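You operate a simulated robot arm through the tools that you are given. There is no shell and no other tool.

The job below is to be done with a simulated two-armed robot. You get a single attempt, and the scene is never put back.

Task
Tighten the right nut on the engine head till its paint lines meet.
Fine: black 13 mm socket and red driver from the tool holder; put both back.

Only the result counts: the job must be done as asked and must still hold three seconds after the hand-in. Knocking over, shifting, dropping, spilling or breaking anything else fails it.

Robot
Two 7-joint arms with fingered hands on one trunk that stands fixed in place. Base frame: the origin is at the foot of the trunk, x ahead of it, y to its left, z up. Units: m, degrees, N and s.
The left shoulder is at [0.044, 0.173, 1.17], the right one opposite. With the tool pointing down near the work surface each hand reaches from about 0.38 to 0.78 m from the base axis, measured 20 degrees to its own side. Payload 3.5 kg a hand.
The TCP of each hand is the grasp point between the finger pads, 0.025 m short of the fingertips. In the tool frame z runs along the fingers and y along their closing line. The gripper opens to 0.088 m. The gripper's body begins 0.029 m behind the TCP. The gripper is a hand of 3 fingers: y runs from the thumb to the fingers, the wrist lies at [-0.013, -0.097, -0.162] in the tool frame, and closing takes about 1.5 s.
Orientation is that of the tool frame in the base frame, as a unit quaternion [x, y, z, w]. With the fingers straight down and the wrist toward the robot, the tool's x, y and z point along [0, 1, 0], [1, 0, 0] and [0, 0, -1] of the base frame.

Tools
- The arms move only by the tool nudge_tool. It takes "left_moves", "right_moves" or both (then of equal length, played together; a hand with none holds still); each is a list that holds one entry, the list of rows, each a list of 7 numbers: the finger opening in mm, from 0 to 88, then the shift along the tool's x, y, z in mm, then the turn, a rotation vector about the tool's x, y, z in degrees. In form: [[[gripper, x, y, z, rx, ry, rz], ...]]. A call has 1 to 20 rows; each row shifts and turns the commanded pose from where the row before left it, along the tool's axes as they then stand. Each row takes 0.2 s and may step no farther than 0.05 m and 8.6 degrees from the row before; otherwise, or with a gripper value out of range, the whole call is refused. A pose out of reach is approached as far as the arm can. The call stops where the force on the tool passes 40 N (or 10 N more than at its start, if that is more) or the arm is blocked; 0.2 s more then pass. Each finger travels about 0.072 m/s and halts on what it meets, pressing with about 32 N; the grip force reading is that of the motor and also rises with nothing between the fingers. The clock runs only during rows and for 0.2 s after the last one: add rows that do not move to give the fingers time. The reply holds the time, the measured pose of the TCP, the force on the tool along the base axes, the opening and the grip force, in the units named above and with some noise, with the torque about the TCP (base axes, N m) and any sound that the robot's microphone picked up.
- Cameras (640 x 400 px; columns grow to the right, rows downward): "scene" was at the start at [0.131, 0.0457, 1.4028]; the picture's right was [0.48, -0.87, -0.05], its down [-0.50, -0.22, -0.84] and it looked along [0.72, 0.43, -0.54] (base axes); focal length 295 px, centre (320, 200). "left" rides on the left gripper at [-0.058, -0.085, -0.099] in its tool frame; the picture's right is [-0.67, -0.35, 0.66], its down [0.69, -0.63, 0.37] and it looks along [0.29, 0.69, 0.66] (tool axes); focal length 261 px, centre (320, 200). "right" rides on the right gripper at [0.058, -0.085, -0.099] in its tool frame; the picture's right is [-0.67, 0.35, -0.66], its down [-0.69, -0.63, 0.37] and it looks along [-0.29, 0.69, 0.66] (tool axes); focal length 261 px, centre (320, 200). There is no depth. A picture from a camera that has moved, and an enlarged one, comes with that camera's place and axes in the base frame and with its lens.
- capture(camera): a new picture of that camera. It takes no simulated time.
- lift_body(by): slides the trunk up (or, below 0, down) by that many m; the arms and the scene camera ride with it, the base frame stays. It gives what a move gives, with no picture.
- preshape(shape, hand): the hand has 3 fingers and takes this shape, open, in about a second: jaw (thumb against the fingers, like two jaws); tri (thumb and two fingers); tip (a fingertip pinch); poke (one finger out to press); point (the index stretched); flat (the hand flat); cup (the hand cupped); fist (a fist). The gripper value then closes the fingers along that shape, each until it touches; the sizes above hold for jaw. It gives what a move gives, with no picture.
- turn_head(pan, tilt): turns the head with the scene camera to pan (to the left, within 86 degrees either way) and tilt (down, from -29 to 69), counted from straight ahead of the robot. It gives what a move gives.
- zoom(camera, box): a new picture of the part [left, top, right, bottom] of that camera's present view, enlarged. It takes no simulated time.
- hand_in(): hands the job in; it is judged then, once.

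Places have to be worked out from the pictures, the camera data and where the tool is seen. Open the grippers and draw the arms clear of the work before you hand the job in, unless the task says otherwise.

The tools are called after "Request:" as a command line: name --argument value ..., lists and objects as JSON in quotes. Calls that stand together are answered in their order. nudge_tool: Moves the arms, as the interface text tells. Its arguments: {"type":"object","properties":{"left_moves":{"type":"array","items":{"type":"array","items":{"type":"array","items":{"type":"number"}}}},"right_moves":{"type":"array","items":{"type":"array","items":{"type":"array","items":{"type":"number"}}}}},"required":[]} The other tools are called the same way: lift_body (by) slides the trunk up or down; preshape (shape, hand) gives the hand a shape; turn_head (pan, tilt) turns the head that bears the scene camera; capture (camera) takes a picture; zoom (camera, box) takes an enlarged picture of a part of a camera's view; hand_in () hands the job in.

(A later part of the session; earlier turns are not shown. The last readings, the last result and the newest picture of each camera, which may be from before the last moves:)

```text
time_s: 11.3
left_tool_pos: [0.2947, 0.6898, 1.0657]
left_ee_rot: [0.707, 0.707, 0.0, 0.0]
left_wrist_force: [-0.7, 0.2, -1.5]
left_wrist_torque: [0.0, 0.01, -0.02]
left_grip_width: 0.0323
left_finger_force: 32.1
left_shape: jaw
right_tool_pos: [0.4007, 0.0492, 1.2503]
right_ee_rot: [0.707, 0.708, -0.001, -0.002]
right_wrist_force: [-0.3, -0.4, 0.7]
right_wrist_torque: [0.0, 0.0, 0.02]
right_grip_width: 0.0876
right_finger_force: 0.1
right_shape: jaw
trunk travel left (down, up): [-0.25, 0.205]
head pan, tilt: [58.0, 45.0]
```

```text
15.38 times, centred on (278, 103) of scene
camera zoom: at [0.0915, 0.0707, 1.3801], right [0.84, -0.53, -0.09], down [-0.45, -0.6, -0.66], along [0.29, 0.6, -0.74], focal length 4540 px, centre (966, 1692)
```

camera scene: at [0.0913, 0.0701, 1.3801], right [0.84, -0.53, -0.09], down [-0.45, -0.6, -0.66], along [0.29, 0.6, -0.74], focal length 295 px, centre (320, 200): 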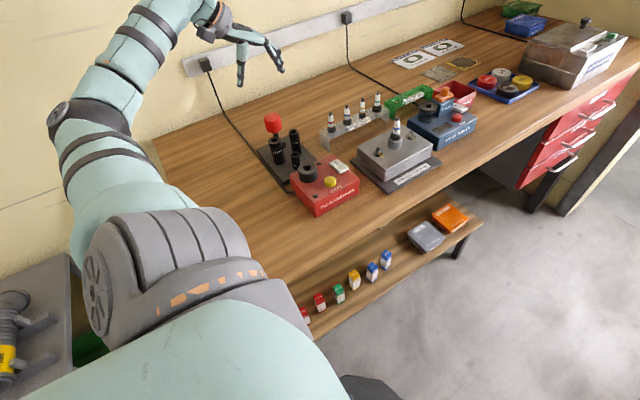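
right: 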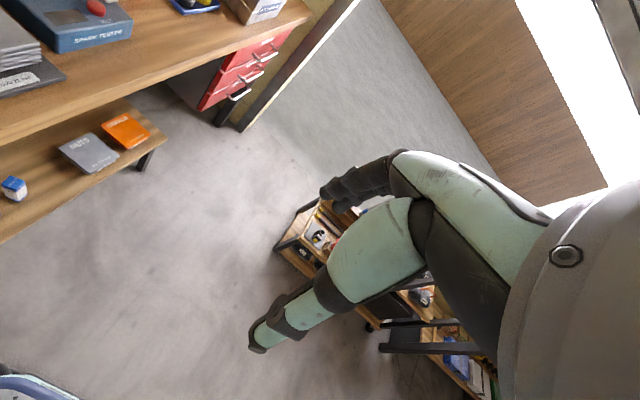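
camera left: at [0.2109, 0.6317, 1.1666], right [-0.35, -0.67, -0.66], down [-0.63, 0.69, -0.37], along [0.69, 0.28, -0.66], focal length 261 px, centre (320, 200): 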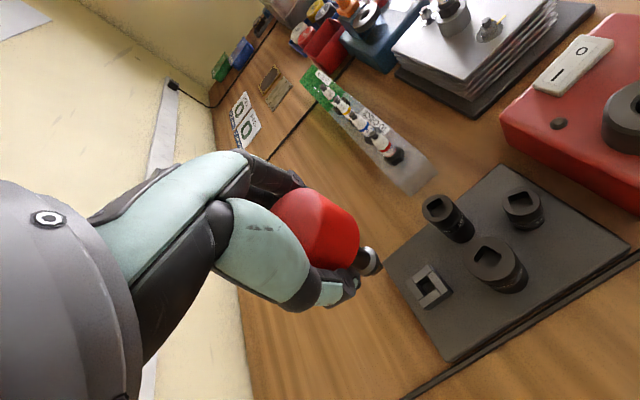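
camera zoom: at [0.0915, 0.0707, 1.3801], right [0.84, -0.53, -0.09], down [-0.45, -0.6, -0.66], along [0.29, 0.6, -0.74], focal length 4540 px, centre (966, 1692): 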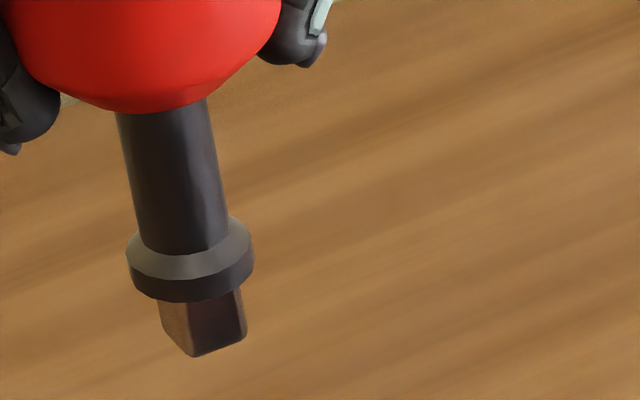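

Measured: tip at about TCP + (1.5, 1.8, −66.6) mm, tilted ~3.7° (tip toward −x), bit yaw ≈ 0°. I'll carry it over the 13 mm socket at the present height, straighten the tilt, and turn 25.7° clockwise to match the socket's square, then check.

Request:
nudge_tool --left_moves '[[[20, -25, -1.3, 0, 0, 0, 0], [20, -25, -1.3, 0, 0, 0, 0], [20, -25, -1.3, 0, 0, 0, 0], [20, -25.4, -1.3, 0, 0, 0, 0], [20, 0, 0, 0, -3.3, -1.7, 0], [20, 0, 0, 0, 0.19, -0.37, 6.43], [20, 0, 0, 0, 0.19, -0.37, 6.43], [20, 0, 0, 0, 0.19, -0.37, 6.43], [20, 0, 0, 0, 0.19, -0.37, 6.43], [20, 0, 0, 0, 0, 0, 0], [20, 0, 0, 0, 0, 0, 0]]]'

Request:
capture --camera "left"

Request:
zoom --camera "scene" --box '[255, 90, 345, 180]'

```text
time_s: 13.7
left_tool_pos: [0.2904, 0.5902, 1.0648]
left_ee_rot: [0.846, 0.532, 0.002, 0.032]
left_wrist_force: [0.1, -0.1, -2.2]
left_wrist_torque: [0.01, -0.01, 0.02]
left_grip_width: 0.0316
left_finger_force: 32.3
left_shape: jaw
right_tool_pos: [0.4011, 0.049, 1.251]
right_ee_rot: [0.706, 0.708, -0.001, -0.001]
right_wrist_force: [-0.6, -0.1, 0.4]
right_wrist_torque: [0.01, -0.01, -0.03]
right_grip_width: 0.0879
right_finger_force: 0.2
right_shape: jaw
trunk travel left (down, up): [-0.25, 0.205]
head pan, tilt: [58.0, 45.0]
```

```text
taken
camera left: at [0.1849, 0.5793, 1.1624], right [-0.58, -0.49, -0.65], down [-0.25, 0.87, -0.42], along [0.77, -0.08, -0.63], focal length 261 px, centre (320, 200)
```

left: 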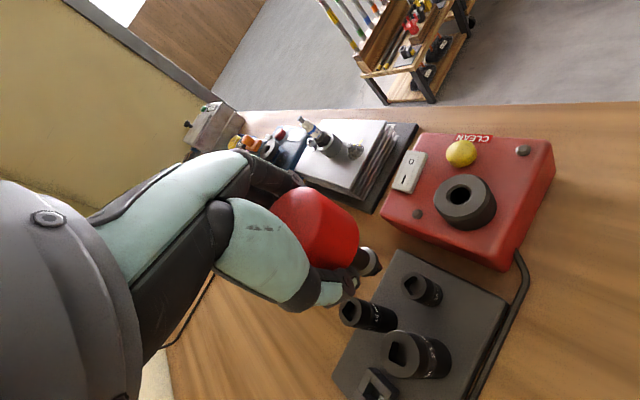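

```text
4.44 times, centred on (300, 135) of scene
camera zoom: at [0.0914, 0.0704, 1.3801], right [0.84, -0.53, -0.09], down [-0.45, -0.6, -0.66], along [0.29, 0.6, -0.74], focal length 1312 px, centre (409, 489)
```

zoom: 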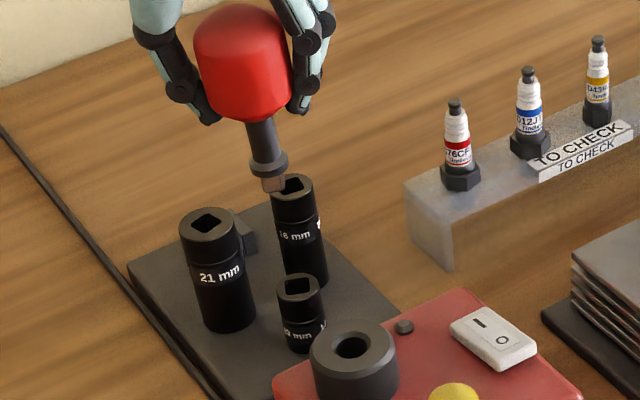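

The driver hovers over the 13 mm socket. Zooming both cameras on tip and socket to check tilt and alignment.

Request:
zoom --camera "left" --box '[340, 230, 460, 320]'

Request:
zoom --camera "scene" --box '[300, 112, 324, 136]'

Request:
zoom --camera "scene" --box '[295, 105, 335, 165]'

```text
4.44 times, centred on (400, 275) of left
camera zoom: at [0.1849, 0.5793, 1.1624], right [-0.58, -0.49, -0.65], down [-0.25, 0.87, -0.42], along [0.77, -0.08, -0.63], focal length 1158 px, centre (-36, -133)
```

zoom: 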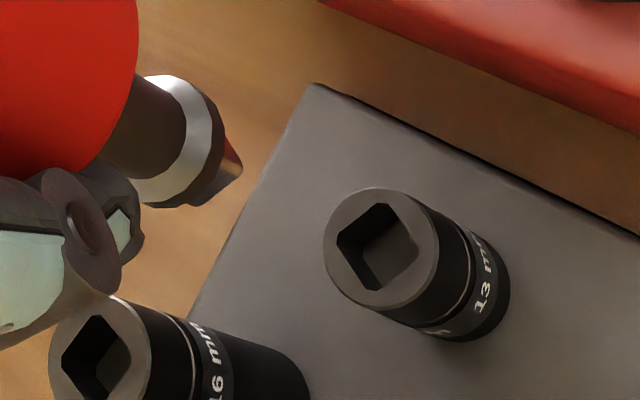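

```text
16.00 times, centred on (312, 124) of scene
camera zoom: at [0.0914, 0.0704, 1.3801], right [0.84, -0.53, -0.09], down [-0.45, -0.6, -0.66], along [0.29, 0.6, -0.74], focal length 4722 px, centre (448, 1416)
```

zoom: 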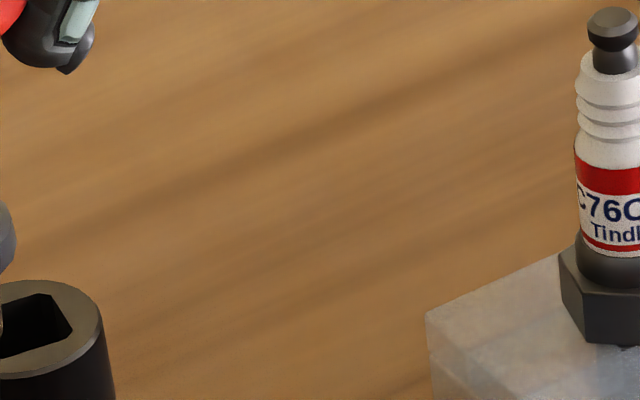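

```text
6.67 times, centred on (315, 135) of scene
camera zoom: at [0.0914, 0.0704, 1.3801], right [0.84, -0.53, -0.09], down [-0.45, -0.6, -0.66], along [0.29, 0.6, -0.74], focal length 1967 px, centre (353, 633)
```

zoom: 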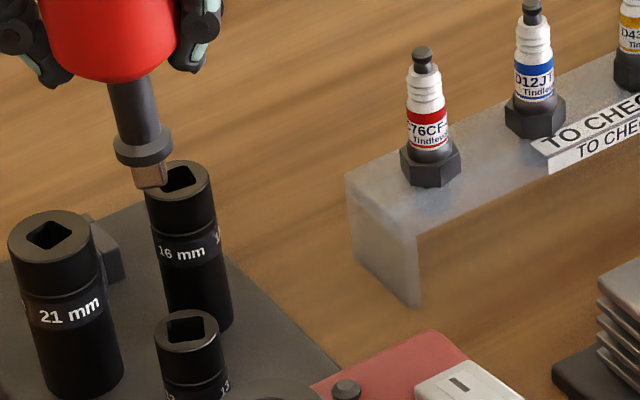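

I'll zoom on the exact spot of the tip in the scene view.

Request:
zoom --camera "scene" --box '[276, 110, 304, 138]'

Request:
zoom --camera "left" --box '[350, 236, 396, 284]'

Request:
zoom --camera "left" --box '[396, 264, 446, 312]'

Request:
zoom --camera "scene" --box '[275, 146, 305, 174]'

```text
14.29 times, centred on (290, 124) of scene
camera zoom: at [0.0914, 0.0704, 1.3801], right [0.84, -0.53, -0.09], down [-0.45, -0.6, -0.66], along [0.29, 0.6, -0.74], focal length 4216 px, centre (749, 1286)
```

zoom: 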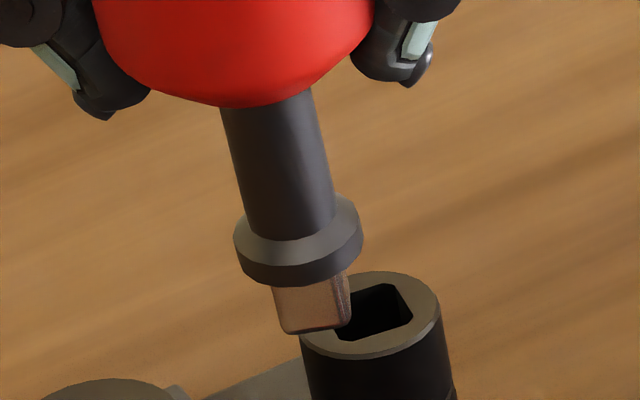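

```text
8.33 times, centred on (373, 260) of left
camera zoom: at [0.1849, 0.5793, 1.1624], right [-0.58, -0.49, -0.65], down [-0.25, 0.87, -0.42], along [0.77, -0.08, -0.63], focal length 2172 px, centre (-122, -300)
```

zoom: 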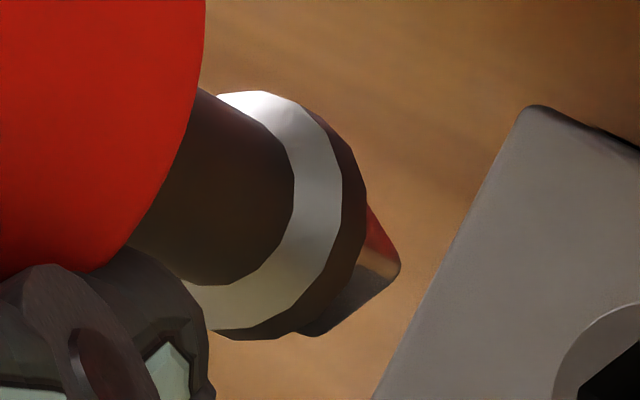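

```text
8.33 times, centred on (421, 288) of left
camera zoom: at [0.1849, 0.5793, 1.1624], right [-0.58, -0.49, -0.65], down [-0.25, 0.87, -0.42], along [0.77, -0.08, -0.63], focal length 2172 px, centre (-522, -533)
```

zoom: 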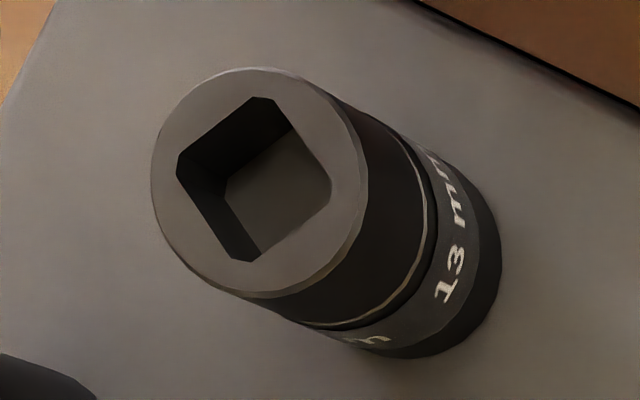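

```text
14.29 times, centred on (290, 160) of scene
camera zoom: at [0.0914, 0.0704, 1.3801], right [0.84, -0.53, -0.09], down [-0.45, -0.6, -0.66], along [0.29, 0.6, -0.74], focal length 4216 px, centre (749, 771)
```

zoom: 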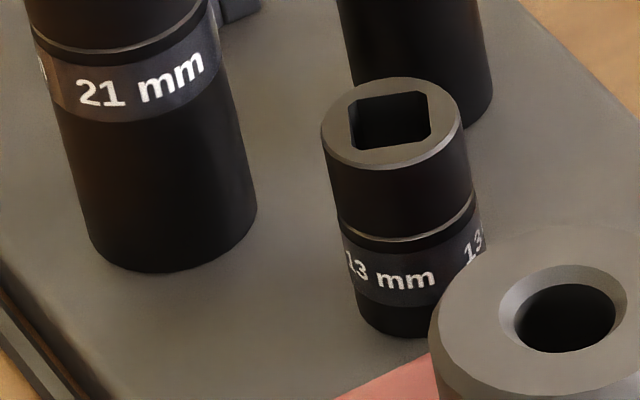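

Tip is at (0.2947, 0.5877, 1.001) and the socket hole at about (0.2955, 0.5873, 0.936), both yawed −26°; alignment is within 1 mm. I'll go straight down to just above the hole.

Request:
nudge_tool --left_moves '[[[20, 0.5, -0.6, 18, 0, 0, 0], [20, 0.5, -0.6, 18, 0, 0, 0], [20, 0.5, -1.0, 18, 0, 0, 0], [20, 0, 0, 0, 0, 0, 0]]]'

Request:
zoom --camera "left" --box '[340, 230, 420, 300]'

Request:
zoom --camera "scene" --box '[270, 130, 310, 170]'

```text
time_s: 14.7
left_tool_pos: [0.2913, 0.5895, 1.0109]
left_ee_rot: [0.846, 0.532, 0.003, 0.033]
left_wrist_force: [-0.2, -0.2, -1.7]
left_wrist_torque: [-0.02, 0.02, 0.01]
left_grip_width: 0.032
left_finger_force: 32.0
left_shape: jaw
right_tool_pos: [0.4003, 0.0497, 1.2509]
right_ee_rot: [0.706, 0.708, 0.0, -0.001]
right_wrist_force: [-0.9, 0.0, -0.1]
right_wrist_torque: [0.01, -0.02, 0.0]
right_grip_width: 0.0874
right_finger_force: 0.1
right_shape: jaw
trunk travel left (down, up): [-0.25, 0.205]
head pan, tilt: [58.0, 45.0]
```

```text
5.71 times, centred on (380, 265) of left
camera zoom: at [0.1861, 0.5791, 1.1084], right [-0.58, -0.49, -0.65], down [-0.25, 0.87, -0.42], along [0.77, -0.08, -0.63], focal length 1489 px, centre (-23, -171)
```

zoom: 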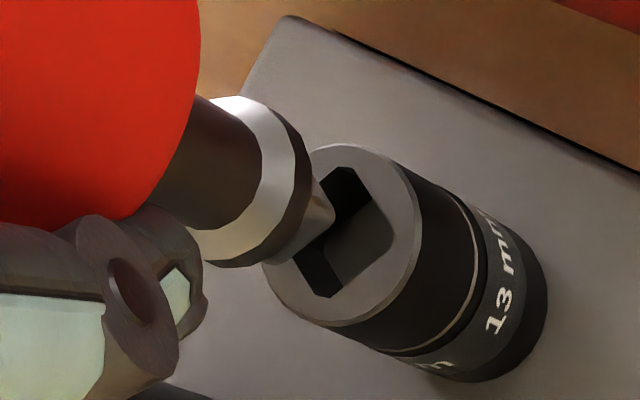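

```text
10.00 times, centred on (290, 150) of scene
camera zoom: at [0.0914, 0.0703, 1.3801], right [0.84, -0.53, -0.09], down [-0.45, -0.6, -0.66], along [0.29, 0.6, -0.74], focal length 2951 px, centre (620, 700)
```

zoom: 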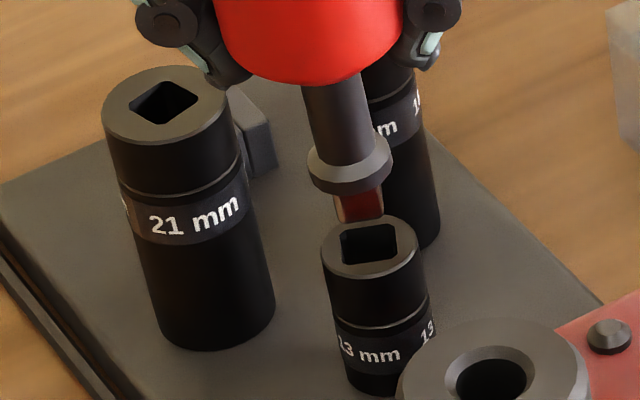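

Just 11 mm above the hole now. I'll zoom further in on both views for a last check of the lateral offset.

Request:
zoom --camera "scene" --box '[280, 140, 302, 160]'

Request:
zoom --camera "left" --box '[366, 244, 402, 280]'

```text
16.00 times, centred on (291, 150) of scene
camera zoom: at [0.0914, 0.0703, 1.3801], right [0.84, -0.53, -0.09], down [-0.45, -0.6, -0.66], along [0.29, 0.6, -0.74], focal length 4722 px, centre (784, 1000)
```

zoom: 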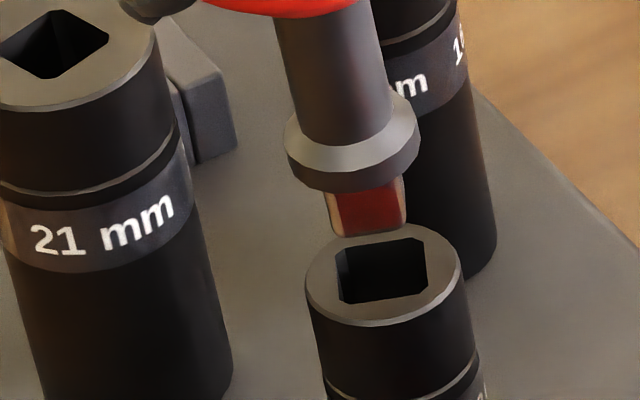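

```text
11.11 times, centred on (384, 262) of left
camera zoom: at [0.1861, 0.5791, 1.1084], right [-0.58, -0.49, -0.65], down [-0.25, 0.87, -0.42], along [0.77, -0.08, -0.63], focal length 2896 px, centre (-391, -489)
```

zoom: 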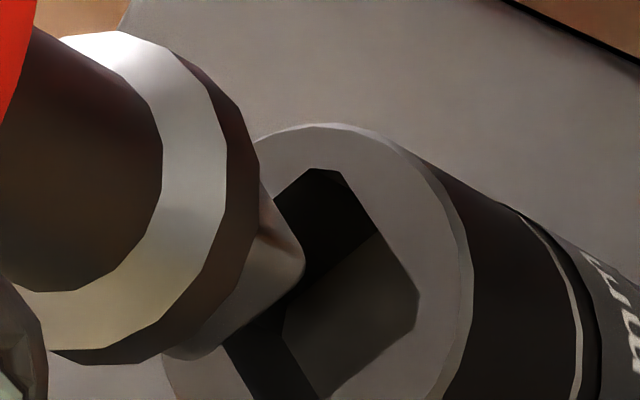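

Triangulated tip (0.2958, 0.5876) vs hole (0.2963, 0.5870): under 1 mm off. I'll push down gently in small steps and watch the force.

Request:
nudge_tool --left_moves '[[[20, -0.3, 0.7, 5, 0, 0, 0], [20, 0.15, -0.3, 5, 0, 0, 0], [20, 0.15, -0.3, 5, 0, 0, 0], [20, 0.1, -0.2, 3, 0, 0, 0], [20, 0, 0, 0, 0, 0, 0]]]'

Request:
zoom --camera "left" --box '[340, 230, 420, 300]'

Request:
zoom --camera "scene" --box '[276, 138, 306, 168]'

```text
time_s: 15.9
left_tool_pos: [0.2912, 0.5886, 0.992]
left_ee_rot: [0.847, 0.531, 0.003, 0.033]
left_wrist_force: [0.4, 0.1, -2.1]
left_wrist_torque: [0.01, -0.02, -0.01]
left_grip_width: 0.0319
left_finger_force: 32.4
left_shape: jaw
right_tool_pos: [0.3994, 0.0495, 1.2509]
right_ee_rot: [0.706, 0.708, 0.0, -0.001]
right_wrist_force: [-0.2, -0.1, 0.2]
right_wrist_torque: [-0.01, -0.02, -0.02]
right_grip_width: 0.0878
right_finger_force: 0.1
right_shape: jaw
trunk travel left (down, up): [-0.25, 0.205]
head pan, tilt: [58.0, 45.0]
```

```text
5.71 times, centred on (380, 265) of left
camera zoom: at [0.1865, 0.5784, 1.0895], right [-0.58, -0.49, -0.65], down [-0.25, 0.87, -0.42], along [0.77, -0.08, -0.63], focal length 1489 px, centre (-23, -171)
```

zoom: 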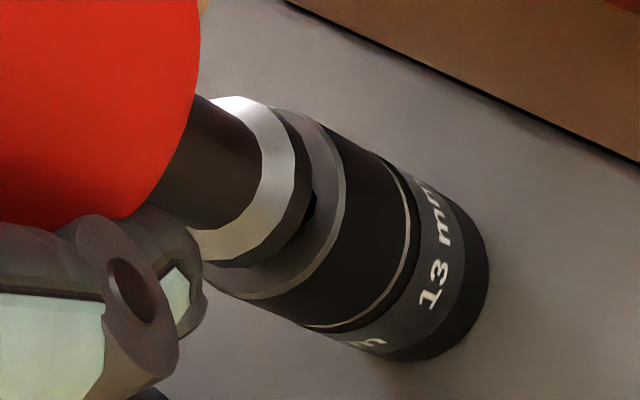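

```text
13.33 times, centred on (291, 153) of scene
camera zoom: at [0.0914, 0.0704, 1.3801], right [0.84, -0.53, -0.09], down [-0.45, -0.6, -0.66], along [0.29, 0.6, -0.74], focal length 3935 px, centre (707, 827)
```

zoom: 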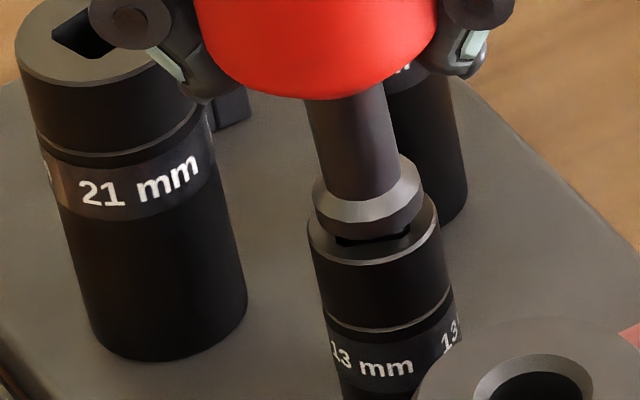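

The bit has dropped into the square with no resistance; the collar is a few mm above the socket. I'll push the rest of the way until it seats.

Request:
nudge_tool --left_moves '[[[20, 0.06, -0.12, 2, 0, 0, 0], [20, 0.06, -0.12, 2, 0, 0, 0], [20, 0.03, -0.06, 1, 0, 0, 0], [20, 0.03, -0.06, 1, 0, 0, 0], [20, 0, 0, 0, 0, 0, 0]]]'

Request:
zoom --camera "left" --box '[340, 230, 420, 300]'

Request:
zoom --camera "scene" --box '[276, 138, 306, 168]'

```text
time_s: 17.1
left_tool_pos: [0.2909, 0.589, 0.987]
left_ee_rot: [0.847, 0.531, 0.003, 0.033]
left_wrist_force: [0.4, 0.5, 3.5]
left_wrist_torque: [0.01, -0.01, -0.01]
left_grip_width: 0.0321
left_finger_force: 31.7
left_shape: jaw
right_tool_pos: [0.4015, 0.0493, 1.2514]
right_ee_rot: [0.707, 0.708, -0.001, -0.001]
right_wrist_force: [-0.5, -0.1, 0.1]
right_wrist_torque: [-0.01, -0.01, -0.02]
right_grip_width: 0.0876
right_finger_force: 0.0
right_shape: jaw
trunk travel left (down, up): [-0.25, 0.205]
head pan, tilt: [58.0, 45.0]
```

```text
5.71 times, centred on (380, 265) of left
camera zoom: at [0.1854, 0.5778, 1.0847], right [-0.58, -0.49, -0.66], down [-0.25, 0.87, -0.42], along [0.78, -0.08, -0.63], focal length 1489 px, centre (-23, -171)
```

zoom: 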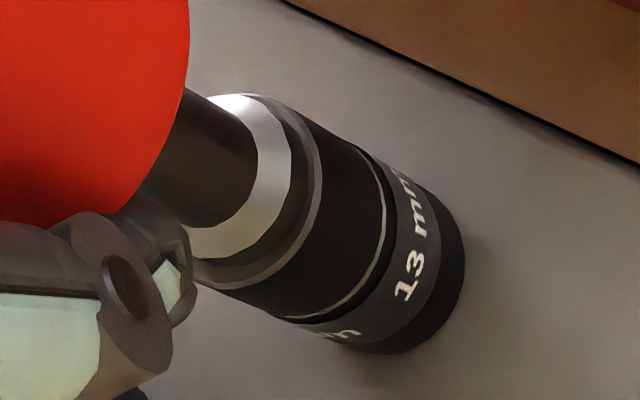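

```text
13.33 times, centred on (291, 153) of scene
camera zoom: at [0.0912, 0.0698, 1.3802], right [0.84, -0.53, -0.09], down [-0.45, -0.6, -0.66], along [0.29, 0.6, -0.74], focal length 3935 px, centre (707, 827)
```

zoom: 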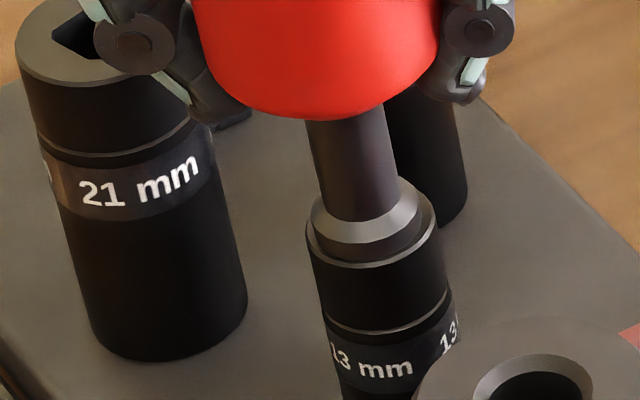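

The collar now sits on the socket with light contact (about +5.5 N change). I'll press slightly more to make sure it is seated, then see the force.

Request:
nudge_tool --left_moves '[[[20, 0.03, -0.06, 1, 0, 0, 0], [20, 0.03, -0.06, 1, 0, 0, 0], [20, 0, 0, 0, 0, 0, 0]]]'

```text
time_s: 17.9
left_tool_pos: [0.292, 0.588, 0.9852]
left_ee_rot: [0.847, 0.531, 0.003, 0.031]
left_wrist_force: [0.5, -0.3, 8.9]
left_wrist_torque: [-0.04, -0.06, -0.04]
left_grip_width: 0.0319
left_finger_force: 31.2
left_shape: jaw
right_tool_pos: [0.4006, 0.0471, 1.2508]
right_ee_rot: [0.707, 0.707, 0.001, -0.001]
right_wrist_force: [0.3, -0.3, 0.2]
right_wrist_torque: [-0.01, -0.01, -0.02]
right_grip_width: 0.0875
right_finger_force: 0.1
right_shape: jaw
trunk travel left (down, up): [-0.25, 0.205]
head pan, tilt: [58.0, 45.0]
```

Seated with about 11 N of push. Now I lift slowly 12 mm to see whether the socket comes along.

Request:
nudge_tool --left_moves '[[[20, -0.12, 0.24, -4, 0, 0, 0], [20, -0.12, 0.24, -4, 0, 0, 0], [20, -0.15, 0.3, -5, 0, 0, 0], [20, 0, 0, 0, 0, 0, 0]]]'

Request:
zoom --camera "left" --box '[340, 230, 420, 300]'

Request:
zoom --camera "scene" --box '[276, 128, 316, 168]'

```text
time_s: 18.9
left_tool_pos: [0.2911, 0.5892, 0.9984]
left_ee_rot: [0.846, 0.532, 0.002, 0.032]
left_wrist_force: [-0.6, 0.2, -1.6]
left_wrist_torque: [0.01, 0.0, 0.0]
left_grip_width: 0.032
left_finger_force: 32.3
left_shape: jaw
right_tool_pos: [0.4013, 0.0504, 1.252]
right_ee_rot: [0.707, 0.707, -0.001, 0.0]
right_wrist_force: [0.1, 0.2, 0.3]
right_wrist_torque: [0.02, 0.03, 0.0]
right_grip_width: 0.0878
right_finger_force: 0.1
right_shape: jaw
trunk travel left (down, up): [-0.25, 0.205]
head pan, tilt: [58.0, 45.0]
```

```text
5.71 times, centred on (380, 265) of left
camera zoom: at [0.1853, 0.5792, 1.095], right [-0.58, -0.49, -0.65], down [-0.25, 0.87, -0.42], along [0.77, -0.08, -0.63], focal length 1489 px, centre (-23, -171)
```

zoom: 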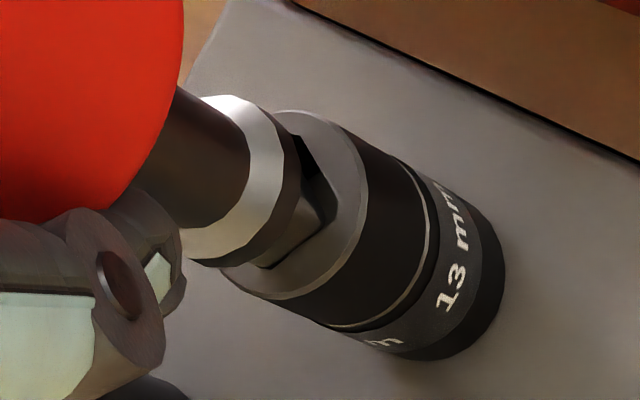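

```text
10.00 times, centred on (296, 148) of scene
camera zoom: at [0.0915, 0.0706, 1.3801], right [0.84, -0.53, -0.09], down [-0.45, -0.6, -0.66], along [0.29, 0.6, -0.74], focal length 2951 px, centre (560, 720)
```

zoom: 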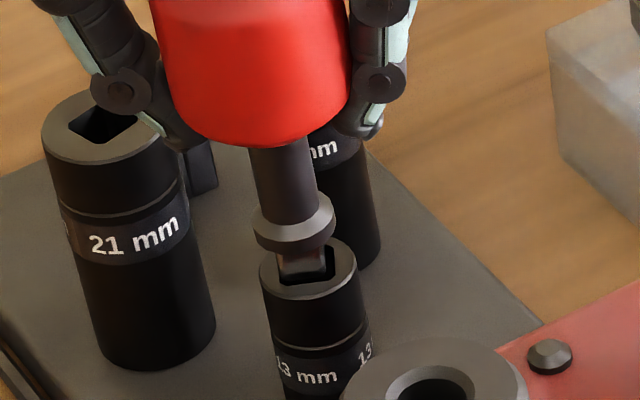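

The socket stayed behind, so there is no retention at that light push. I'll press once more firmly (to ~25–30 N) to see if a detent clicks in.

Request:
nudge_tool --left_moves '[[[20, 0.15, -0.3, 5, 0, 0, 0], [20, 0.12, -0.24, 4, 0, 0, 0], [20, 0.12, -0.24, 4, 0, 0, 0], [20, 0.06, -0.12, 2, 0, 0, 0], [20, 0.06, -0.12, 2, 0, 0, 0], [20, 0.06, -0.12, 2, 0, 0, 0], [20, 0, 0, 0, 0, 0, 0]]]'

Request:
zoom --camera "scene" --box '[276, 128, 316, 168]'

```text
time_s: 20.5
left_tool_pos: [0.2919, 0.5874, 0.9807]
left_ee_rot: [0.846, 0.532, 0.004, 0.033]
left_wrist_force: [2.2, 0.8, 17.5]
left_wrist_torque: [-0.13, -0.21, 0.01]
left_grip_width: 0.0296
left_finger_force: 31.6
left_shape: jaw
right_tool_pos: [0.4003, 0.0472, 1.2518]
right_ee_rot: [0.707, 0.708, 0.001, 0.0]
right_wrist_force: [-0.4, 0.0, -0.4]
right_wrist_torque: [0.07, 0.01, -0.04]
right_grip_width: 0.0877
right_finger_force: 0.1
right_shape: jaw
trunk travel left (down, up): [-0.25, 0.205]
head pan, tilt: [58.0, 45.0]
```

```text
10.00 times, centred on (296, 148) of scene
camera zoom: at [0.0906, 0.0679, 1.3804], right [0.84, -0.53, -0.1], down [-0.45, -0.6, -0.66], along [0.29, 0.6, -0.74], focal length 2951 px, centre (560, 720)
```

zoom: 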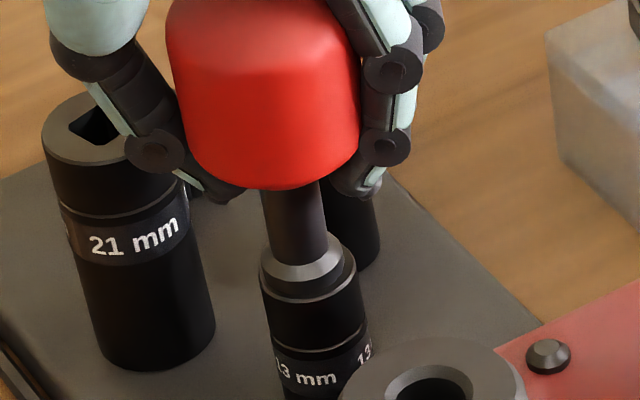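

No click, and the grip is starting to slip on the knob, so the socket is not retained by the driver. New plan: put the driver back, place the socket on the nut by hand, and then use the driver if more torque is needed. I'll lift straight up first and inspect the grip.

Request:
nudge_tool --left_moves '[[[20, -0.15, 0.3, -5, 0, 0, 0], [20, -0.3, 0.6, -10, 0, 0, 0], [20, -0.45, 0.9, -15, 0, 0, 0], [20, -0.6, 1.2, -20, 0, 0, 0], [20, -0.6, 1.2, -20, 0, 0, 0], [20, -0.45, 0.9, -15, 0, 0, 0], [20, 0, 0, 0, 0, 0, 0], [20, 0, 0, 0, 0, 0, 0]]]'

Request:
capture --camera "left"

Request:
zoom --camera "scene" --box '[255, 80, 345, 170]'

```text
time_s: 22.3
left_tool_pos: [0.2915, 0.5883, 1.0639]
left_ee_rot: [0.846, 0.532, 0.003, 0.032]
left_wrist_force: [-0.6, 0.9, -1.4]
left_wrist_torque: [-0.02, 0.02, -0.02]
left_grip_width: 0.0294
left_finger_force: 32.2
left_shape: jaw
right_tool_pos: [0.4007, 0.0484, 1.2512]
right_ee_rot: [0.706, 0.708, -0.001, -0.001]
right_wrist_force: [0.4, 0.5, -0.3]
right_wrist_torque: [-0.01, -0.01, 0.0]
right_grip_width: 0.0875
right_finger_force: 0.0
right_shape: jaw
trunk travel left (down, up): [-0.25, 0.205]
head pan, tilt: [58.0, 45.0]
```

```text
taken
camera left: at [0.186, 0.5778, 1.1612], right [-0.58, -0.49, -0.65], down [-0.25, 0.87, -0.42], along [0.77, -0.08, -0.63], focal length 261 px, centre (320, 200)
```

left: 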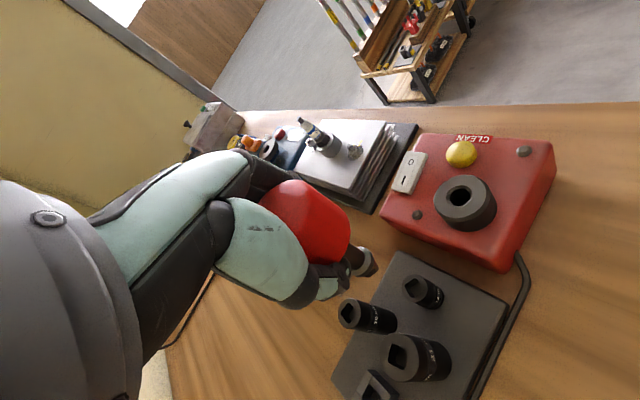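

```text
4.44 times, centred on (300, 125) of scene
camera zoom: at [0.0914, 0.0703, 1.3801], right [0.84, -0.53, -0.09], down [-0.45, -0.6, -0.66], along [0.29, 0.6, -0.74], focal length 1312 px, centre (409, 533)
```

zoom: 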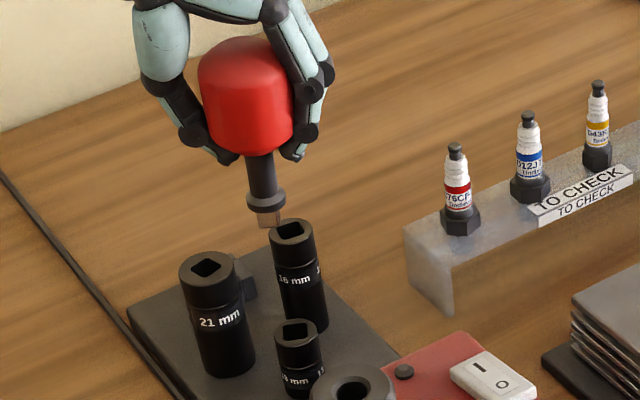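

The socket stayed in its place and the driver rode up about 9 mm in the fingers. I'll measure the tip and tilt again with close zooms before putting it back.

Request:
zoom --camera "scene" --box '[276, 108, 304, 136]'

Request:
zoom --camera "left" --box '[340, 234, 386, 282]'

Request:
zoom --camera "scene" --box '[270, 80, 310, 120]'

```text
14.29 times, centred on (290, 122) of scene
camera zoom: at [0.0914, 0.0703, 1.3801], right [0.84, -0.53, -0.09], down [-0.45, -0.6, -0.66], along [0.29, 0.6, -0.74], focal length 4216 px, centre (749, 1314)
```

zoom: 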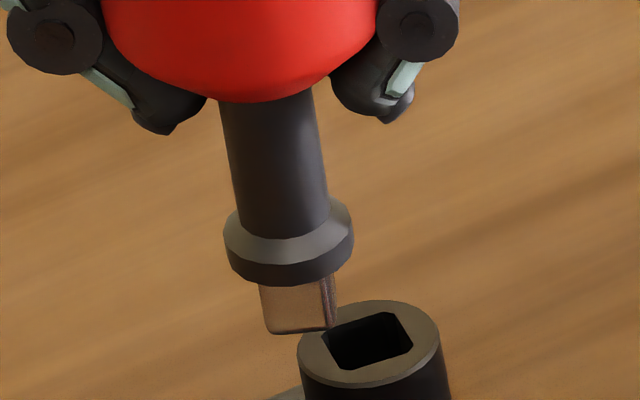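

```text
8.33 times, centred on (363, 258) of left
camera zoom: at [0.186, 0.5778, 1.1612], right [-0.58, -0.49, -0.65], down [-0.25, 0.87, -0.42], along [0.77, -0.08, -0.63], focal length 2172 px, centre (-38, -283)
```

zoom: 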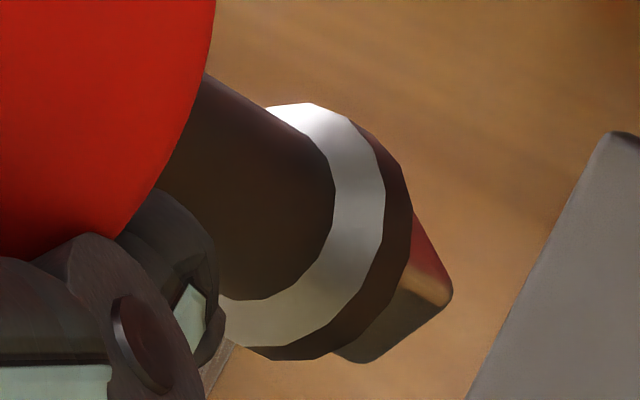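

```text
10.00 times, centred on (290, 100) of scene
camera zoom: at [0.0914, 0.0703, 1.3801], right [0.84, -0.53, -0.09], down [-0.45, -0.6, -0.66], along [0.29, 0.6, -0.74], focal length 2951 px, centre (620, 1200)
```

zoom: 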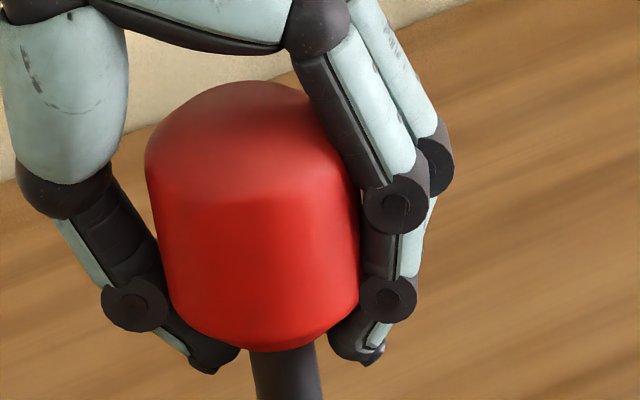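

Tip is at about (0.2937, 0.5878, 1.006), tilted ~3°, bit yaw about −31°. I'll carry it back over the well, straighten the tilt and turn it 31° counter-clockwise, then look.

Request:
nudge_tool --left_moves '[[[20, 22.5, -11.5, -1.3, 0, 0, 0], [20, 22.5, -11.5, -1.3, 0, 0, 0], [20, 22.5, -11.5, -1.3, 0, 0, 0], [20, 22.5, -11.5, -1.4, 0, 0, 0], [20, 0, 0, 0, -3.15, -0.33, 0.07], [20, 0, 0, 0, -0.275, 0.875, -7.75], [20, 0, 0, 0, -0.275, 0.875, -7.75], [20, 0, 0, 0, -0.275, 0.875, -7.75], [20, 0, 0, 0, -0.275, 0.875, -7.75], [20, 0, 0, 0, 0, 0, 0], [20, 0, 0, 0, 0, 0, 0]]]'

Request:
capture --camera "left"

Request:
zoom --camera "scene" --box '[250, 70, 330, 150]'

```text
time_s: 24.7
left_tool_pos: [0.2875, 0.6891, 1.0648]
left_ee_rot: [0.672, 0.738, 0.029, 0.051]
left_wrist_force: [0.4, 0.2, -0.8]
left_wrist_torque: [0.02, -0.01, 0.01]
left_grip_width: 0.0292
left_finger_force: 31.6
left_shape: jaw
right_tool_pos: [0.4016, 0.0509, 1.2505]
right_ee_rot: [0.707, 0.707, 0.0, -0.001]
right_wrist_force: [0.3, -0.6, 0.4]
right_wrist_torque: [-0.06, 0.01, -0.03]
right_grip_width: 0.0877
right_finger_force: 0.1
right_shape: jaw
trunk travel left (down, up): [-0.25, 0.205]
head pan, tilt: [58.0, 45.0]
```

```text
taken
camera left: at [0.1986, 0.626, 1.1569], right [-0.21, -0.72, -0.67], down [-0.64, 0.61, -0.46], along [0.74, 0.33, -0.59], focal length 261 px, centre (320, 200)
```

left: 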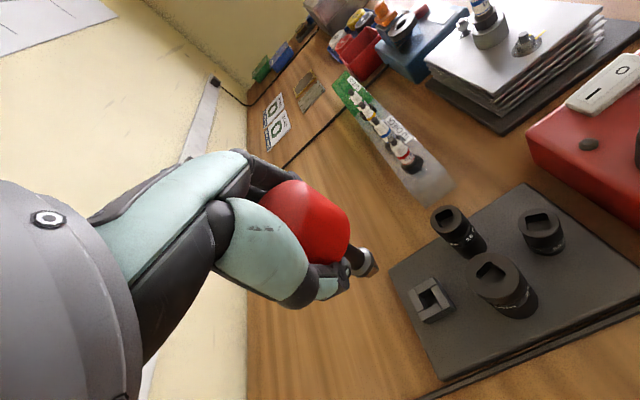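

```text
5.00 times, centred on (290, 110) of scene
camera zoom: at [0.0915, 0.0705, 1.3801], right [0.84, -0.53, -0.09], down [-0.45, -0.6, -0.66], along [0.29, 0.6, -0.74], focal length 1476 px, centre (470, 650)
```

zoom: 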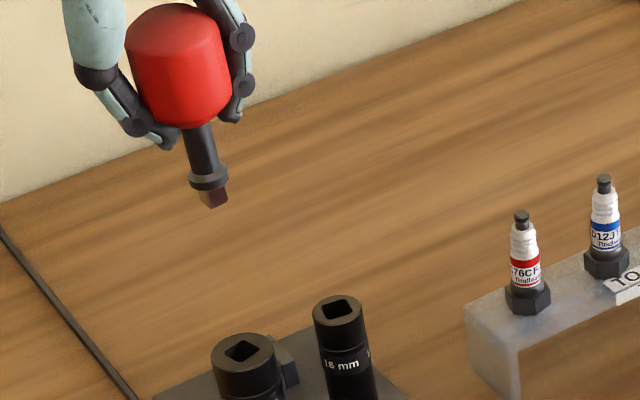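

Back over the well. Zooming on the tip and the well in both views to check alignment.

Request:
zoom --camera "scene" --box '[262, 90, 290, 118]'

Request:
zoom --camera "left" --box '[340, 234, 386, 282]'

Request:
zoom --camera "left" --box '[400, 270, 460, 330]'

```text
14.29 times, centred on (276, 104) of scene
camera zoom: at [0.0915, 0.0705, 1.3801], right [0.84, -0.53, -0.09], down [-0.45, -0.6, -0.66], along [0.29, 0.6, -0.74], focal length 4216 px, centre (949, 1571)
```

zoom: 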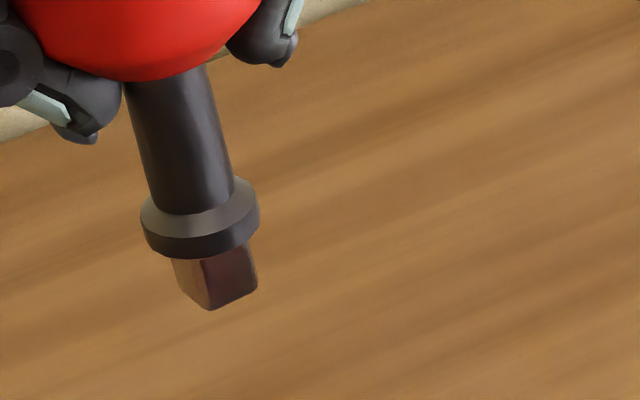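

```text
8.33 times, centred on (363, 258) of left
camera zoom: at [0.1986, 0.626, 1.1569], right [-0.21, -0.72, -0.67], down [-0.64, 0.61, -0.46], along [0.74, 0.33, -0.59], focal length 2172 px, centre (-38, -283)
```

zoom: 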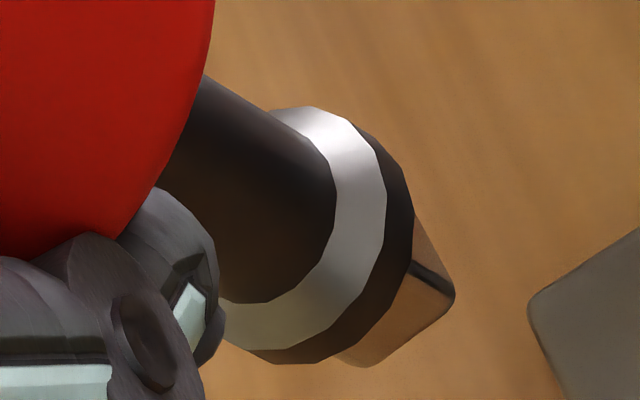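

```text
6.67 times, centred on (430, 300) of left
camera zoom: at [0.1986, 0.626, 1.1569], right [-0.21, -0.72, -0.67], down [-0.64, 0.61, -0.46], along [0.74, 0.33, -0.59], focal length 1738 px, centre (-413, -467)
```

zoom: 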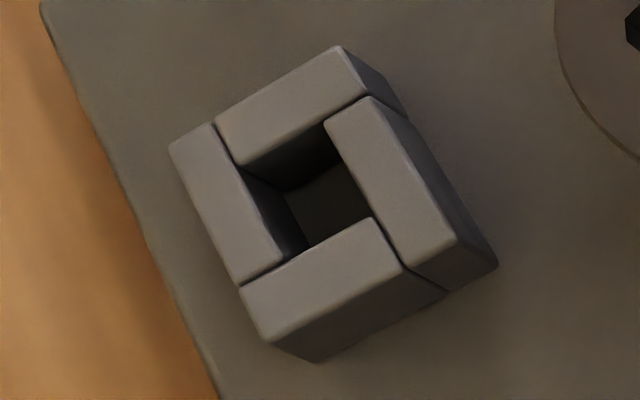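

Tip (0.2935, 0.6897) is right above the well centre (0.294, 0.6895), with yaw about +5°. I'll trim the yaw and descend 80 mm, then check.

Request:
nudge_tool --left_moves '[[[20, 0, 0, 0, 0.18, -0.56, 5], [20, 0.71, -2.24, 19.86, 0, 0, 0], [20, 0.71, -2.24, 19.86, 0, 0, 0], [20, 0.71, -2.24, 19.86, 0, 0, 0], [20, 0.71, -2.24, 19.86, 0, 0, 0], [20, 0, 0, 0, 0, 0, 0]]]'

Request:
zoom --camera "scene" --box '[260, 110, 300, 150]'

Request:
zoom --camera "left" --box '[340, 230, 420, 300]'

```text
time_s: 26.1
left_tool_pos: [0.2889, 0.6907, 0.9849]
left_ee_rot: [0.704, 0.708, 0.027, 0.053]
left_wrist_force: [0.0, 0.5, -1.2]
left_wrist_torque: [0.0, -0.04, -0.02]
left_grip_width: 0.0292
left_finger_force: 32.1
left_shape: jaw
right_tool_pos: [0.4017, 0.0501, 1.2509]
right_ee_rot: [0.706, 0.708, 0.0, -0.001]
right_wrist_force: [0.1, 0.1, 0.0]
right_wrist_torque: [0.01, -0.02, 0.0]
right_grip_width: 0.0877
right_finger_force: 0.0
right_shape: jaw
trunk travel left (down, up): [-0.25, 0.205]
head pan, tilt: [58.0, 45.0]
```

```text
10.00 times, centred on (280, 130) of scene
camera zoom: at [0.0914, 0.0703, 1.3801], right [0.84, -0.53, -0.09], down [-0.45, -0.6, -0.66], along [0.29, 0.6, -0.74], focal length 2951 px, centre (720, 900)
```

zoom: 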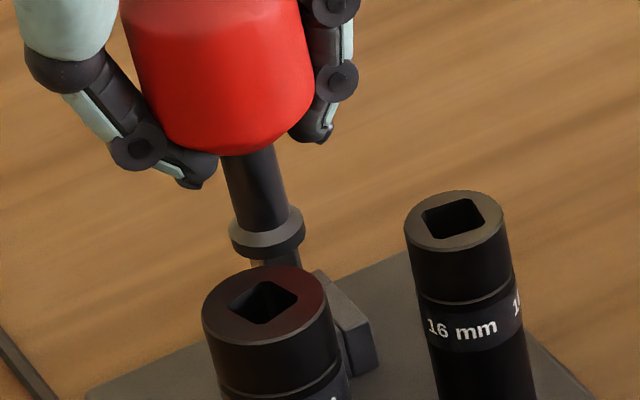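

```text
5.71 times, centred on (380, 265) of left
camera zoom: at [0.1942, 0.6348, 1.0767], right [-0.27, -0.69, -0.67], down [-0.59, 0.67, -0.46], along [0.76, 0.27, -0.59], focal length 1489 px, centre (-23, -171)
```

zoom: 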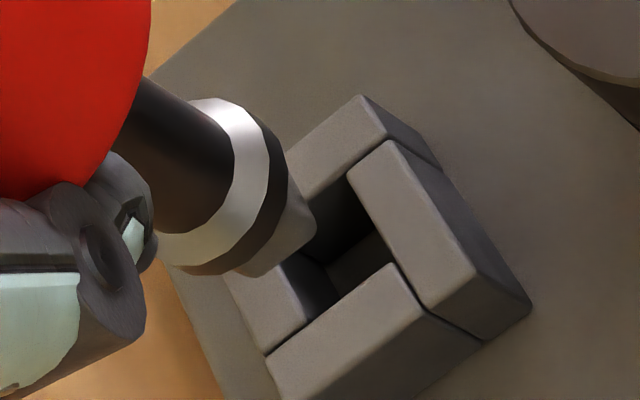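

Tip trajectory passes within ~1 mm of the well centre. I'll lower it into the well in small steps until there's light contact.

Request:
nudge_tool --left_moves '[[[20, 0.21, -0.67, 6, 0, 0, 0], [20, 0.21, -0.67, 6, 0, 0, 0], [20, 0.14, -0.45, 4, 0, 0, 0], [20, 0.1, -0.34, 3, 0, 0, 0], [20, 0, 0, 0, 0, 0, 0]]]'

Request:
zoom --camera "left" --box '[340, 230, 420, 300]'

Request:
zoom --camera "scene" --box '[260, 110, 300, 150]'

```text
time_s: 27.3
left_tool_pos: [0.2901, 0.6897, 0.967]
left_ee_rot: [0.704, 0.708, 0.028, 0.052]
left_wrist_force: [2.3, 0.4, 1.8]
left_wrist_torque: [-0.02, -0.12, 0.02]
left_grip_width: 0.029
left_finger_force: 32.3
left_shape: jaw
right_tool_pos: [0.4018, 0.0507, 1.2504]
right_ee_rot: [0.706, 0.708, 0.0, 0.0]
right_wrist_force: [0.2, -0.2, -0.6]
right_wrist_torque: [0.02, -0.02, 0.01]
right_grip_width: 0.0876
right_finger_force: 0.2
right_shape: jaw
trunk travel left (down, up): [-0.25, 0.205]
head pan, tilt: [58.0, 45.0]
```

```text
5.71 times, centred on (380, 265) of left
camera zoom: at [0.1943, 0.6338, 1.058], right [-0.27, -0.69, -0.67], down [-0.59, 0.67, -0.46], along [0.76, 0.27, -0.59], focal length 1489 px, centre (-23, -171)
```

zoom: 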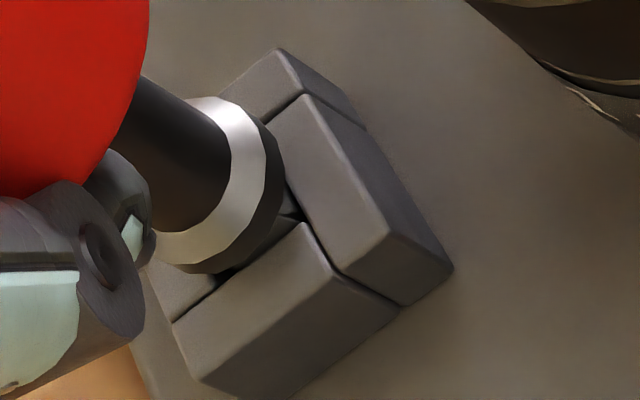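

```text
10.00 times, centred on (280, 130) of scene
camera zoom: at [0.0916, 0.0699, 1.3802], right [0.84, -0.53, -0.09], down [-0.45, -0.6, -0.66], along [0.29, 0.6, -0.74], focal length 2951 px, centre (720, 900)
```

zoom: 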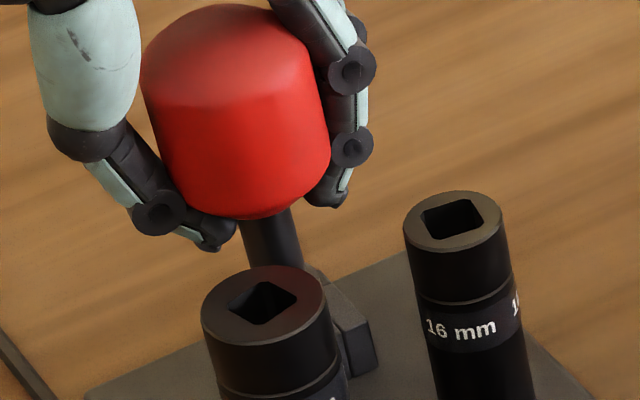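

The bit is inside the well with slight contact. A few more mm down to seat it.

Request:
nudge_tool --left_moves '[[[20, 0.07, -0.22, 2, 0, 0, 0], [20, 0.07, -0.22, 2, 0, 0, 0], [20, 0, 0, 0, 0, 0, 0]]]'

Request:
zoom --camera "left" --box '[340, 230, 420, 300]'

```text
time_s: 28.1
left_tool_pos: [0.2907, 0.6893, 0.9597]
left_ee_rot: [0.704, 0.708, 0.027, 0.052]
left_wrist_force: [2.8, 0.2, -3.0]
left_wrist_torque: [0.0, -0.14, 0.01]
left_grip_width: 0.0291
left_finger_force: 31.9
left_shape: jaw
right_tool_pos: [0.4016, 0.0488, 1.2501]
right_ee_rot: [0.706, 0.708, 0.0, 0.0]
right_wrist_force: [-0.1, 0.6, -0.1]
right_wrist_torque: [0.01, -0.02, 0.04]
right_grip_width: 0.0876
right_finger_force: 0.0
right_shape: jaw
trunk travel left (down, up): [-0.25, 0.205]
head pan, tilt: [58.0, 45.0]
```

```text
5.71 times, centred on (380, 265) of left
camera zoom: at [0.1945, 0.6339, 1.0533], right [-0.27, -0.7, -0.67], down [-0.59, 0.67, -0.46], along [0.76, 0.27, -0.59], focal length 1489 px, centre (-23, -171)
```

zoom: 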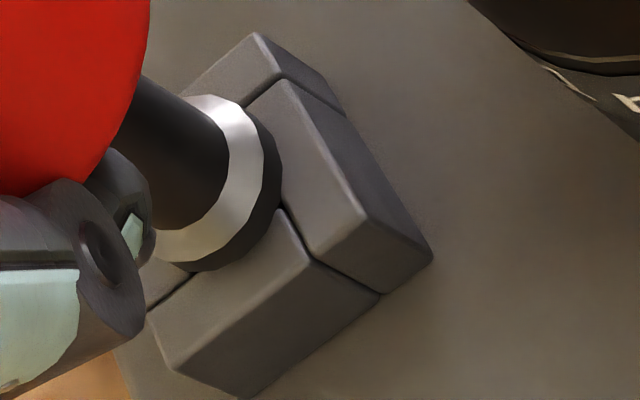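

It slid further in freely. One more small lowering to find the seat.

Request:
nudge_tool --left_moves '[[[20, 0.07, -0.22, 2, 0, 0, 0], [20, 0.07, -0.22, 2, 0, 0, 0], [20, 0, 0, 0, 0, 0, 0]]]'

Request:
zoom --camera "left" --box '[340, 230, 420, 300]'

Request:
zoom --camera "scene" --box '[260, 110, 300, 150]'

```text
time_s: 28.9
left_tool_pos: [0.2909, 0.6888, 0.9586]
left_ee_rot: [0.703, 0.709, 0.028, 0.052]
left_wrist_force: [2.3, 1.7, 4.6]
left_wrist_torque: [0.0, -0.13, 0.03]
left_grip_width: 0.029
left_finger_force: 31.5
left_shape: jaw
right_tool_pos: [0.4022, 0.0488, 1.2511]
right_ee_rot: [0.706, 0.708, 0.0, 0.0]
right_wrist_force: [0.5, 0.0, 0.0]
right_wrist_torque: [-0.01, -0.01, 0.01]
right_grip_width: 0.0876
right_finger_force: 0.0
right_shape: jaw
trunk travel left (down, up): [-0.25, 0.205]
head pan, tilt: [58.0, 45.0]
```

```text
5.71 times, centred on (380, 265) of left
camera zoom: at [0.1948, 0.6336, 1.0502], right [-0.27, -0.69, -0.67], down [-0.59, 0.67, -0.46], along [0.76, 0.27, -0.59], focal length 1489 px, centre (-23, -171)
```

zoom: 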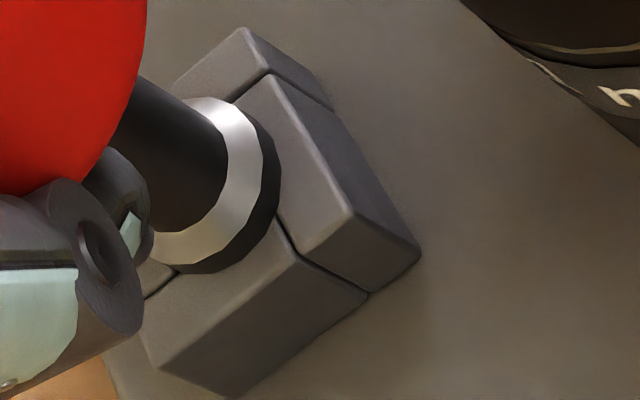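

```text
10.00 times, centred on (280, 130) of scene
camera zoom: at [0.0916, 0.0696, 1.3802], right [0.84, -0.53, -0.1], down [-0.45, -0.6, -0.66], along [0.29, 0.6, -0.74], focal length 2951 px, centre (720, 900)
```

zoom: 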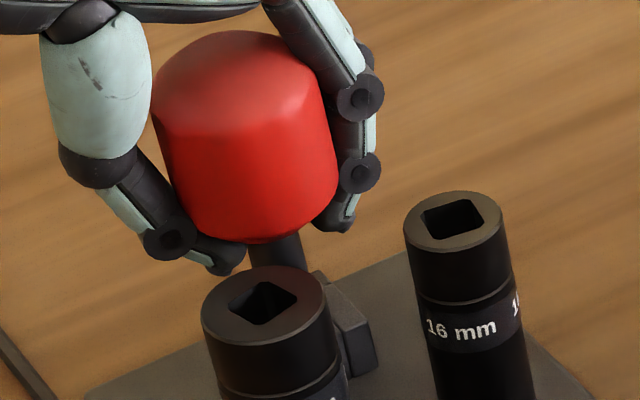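

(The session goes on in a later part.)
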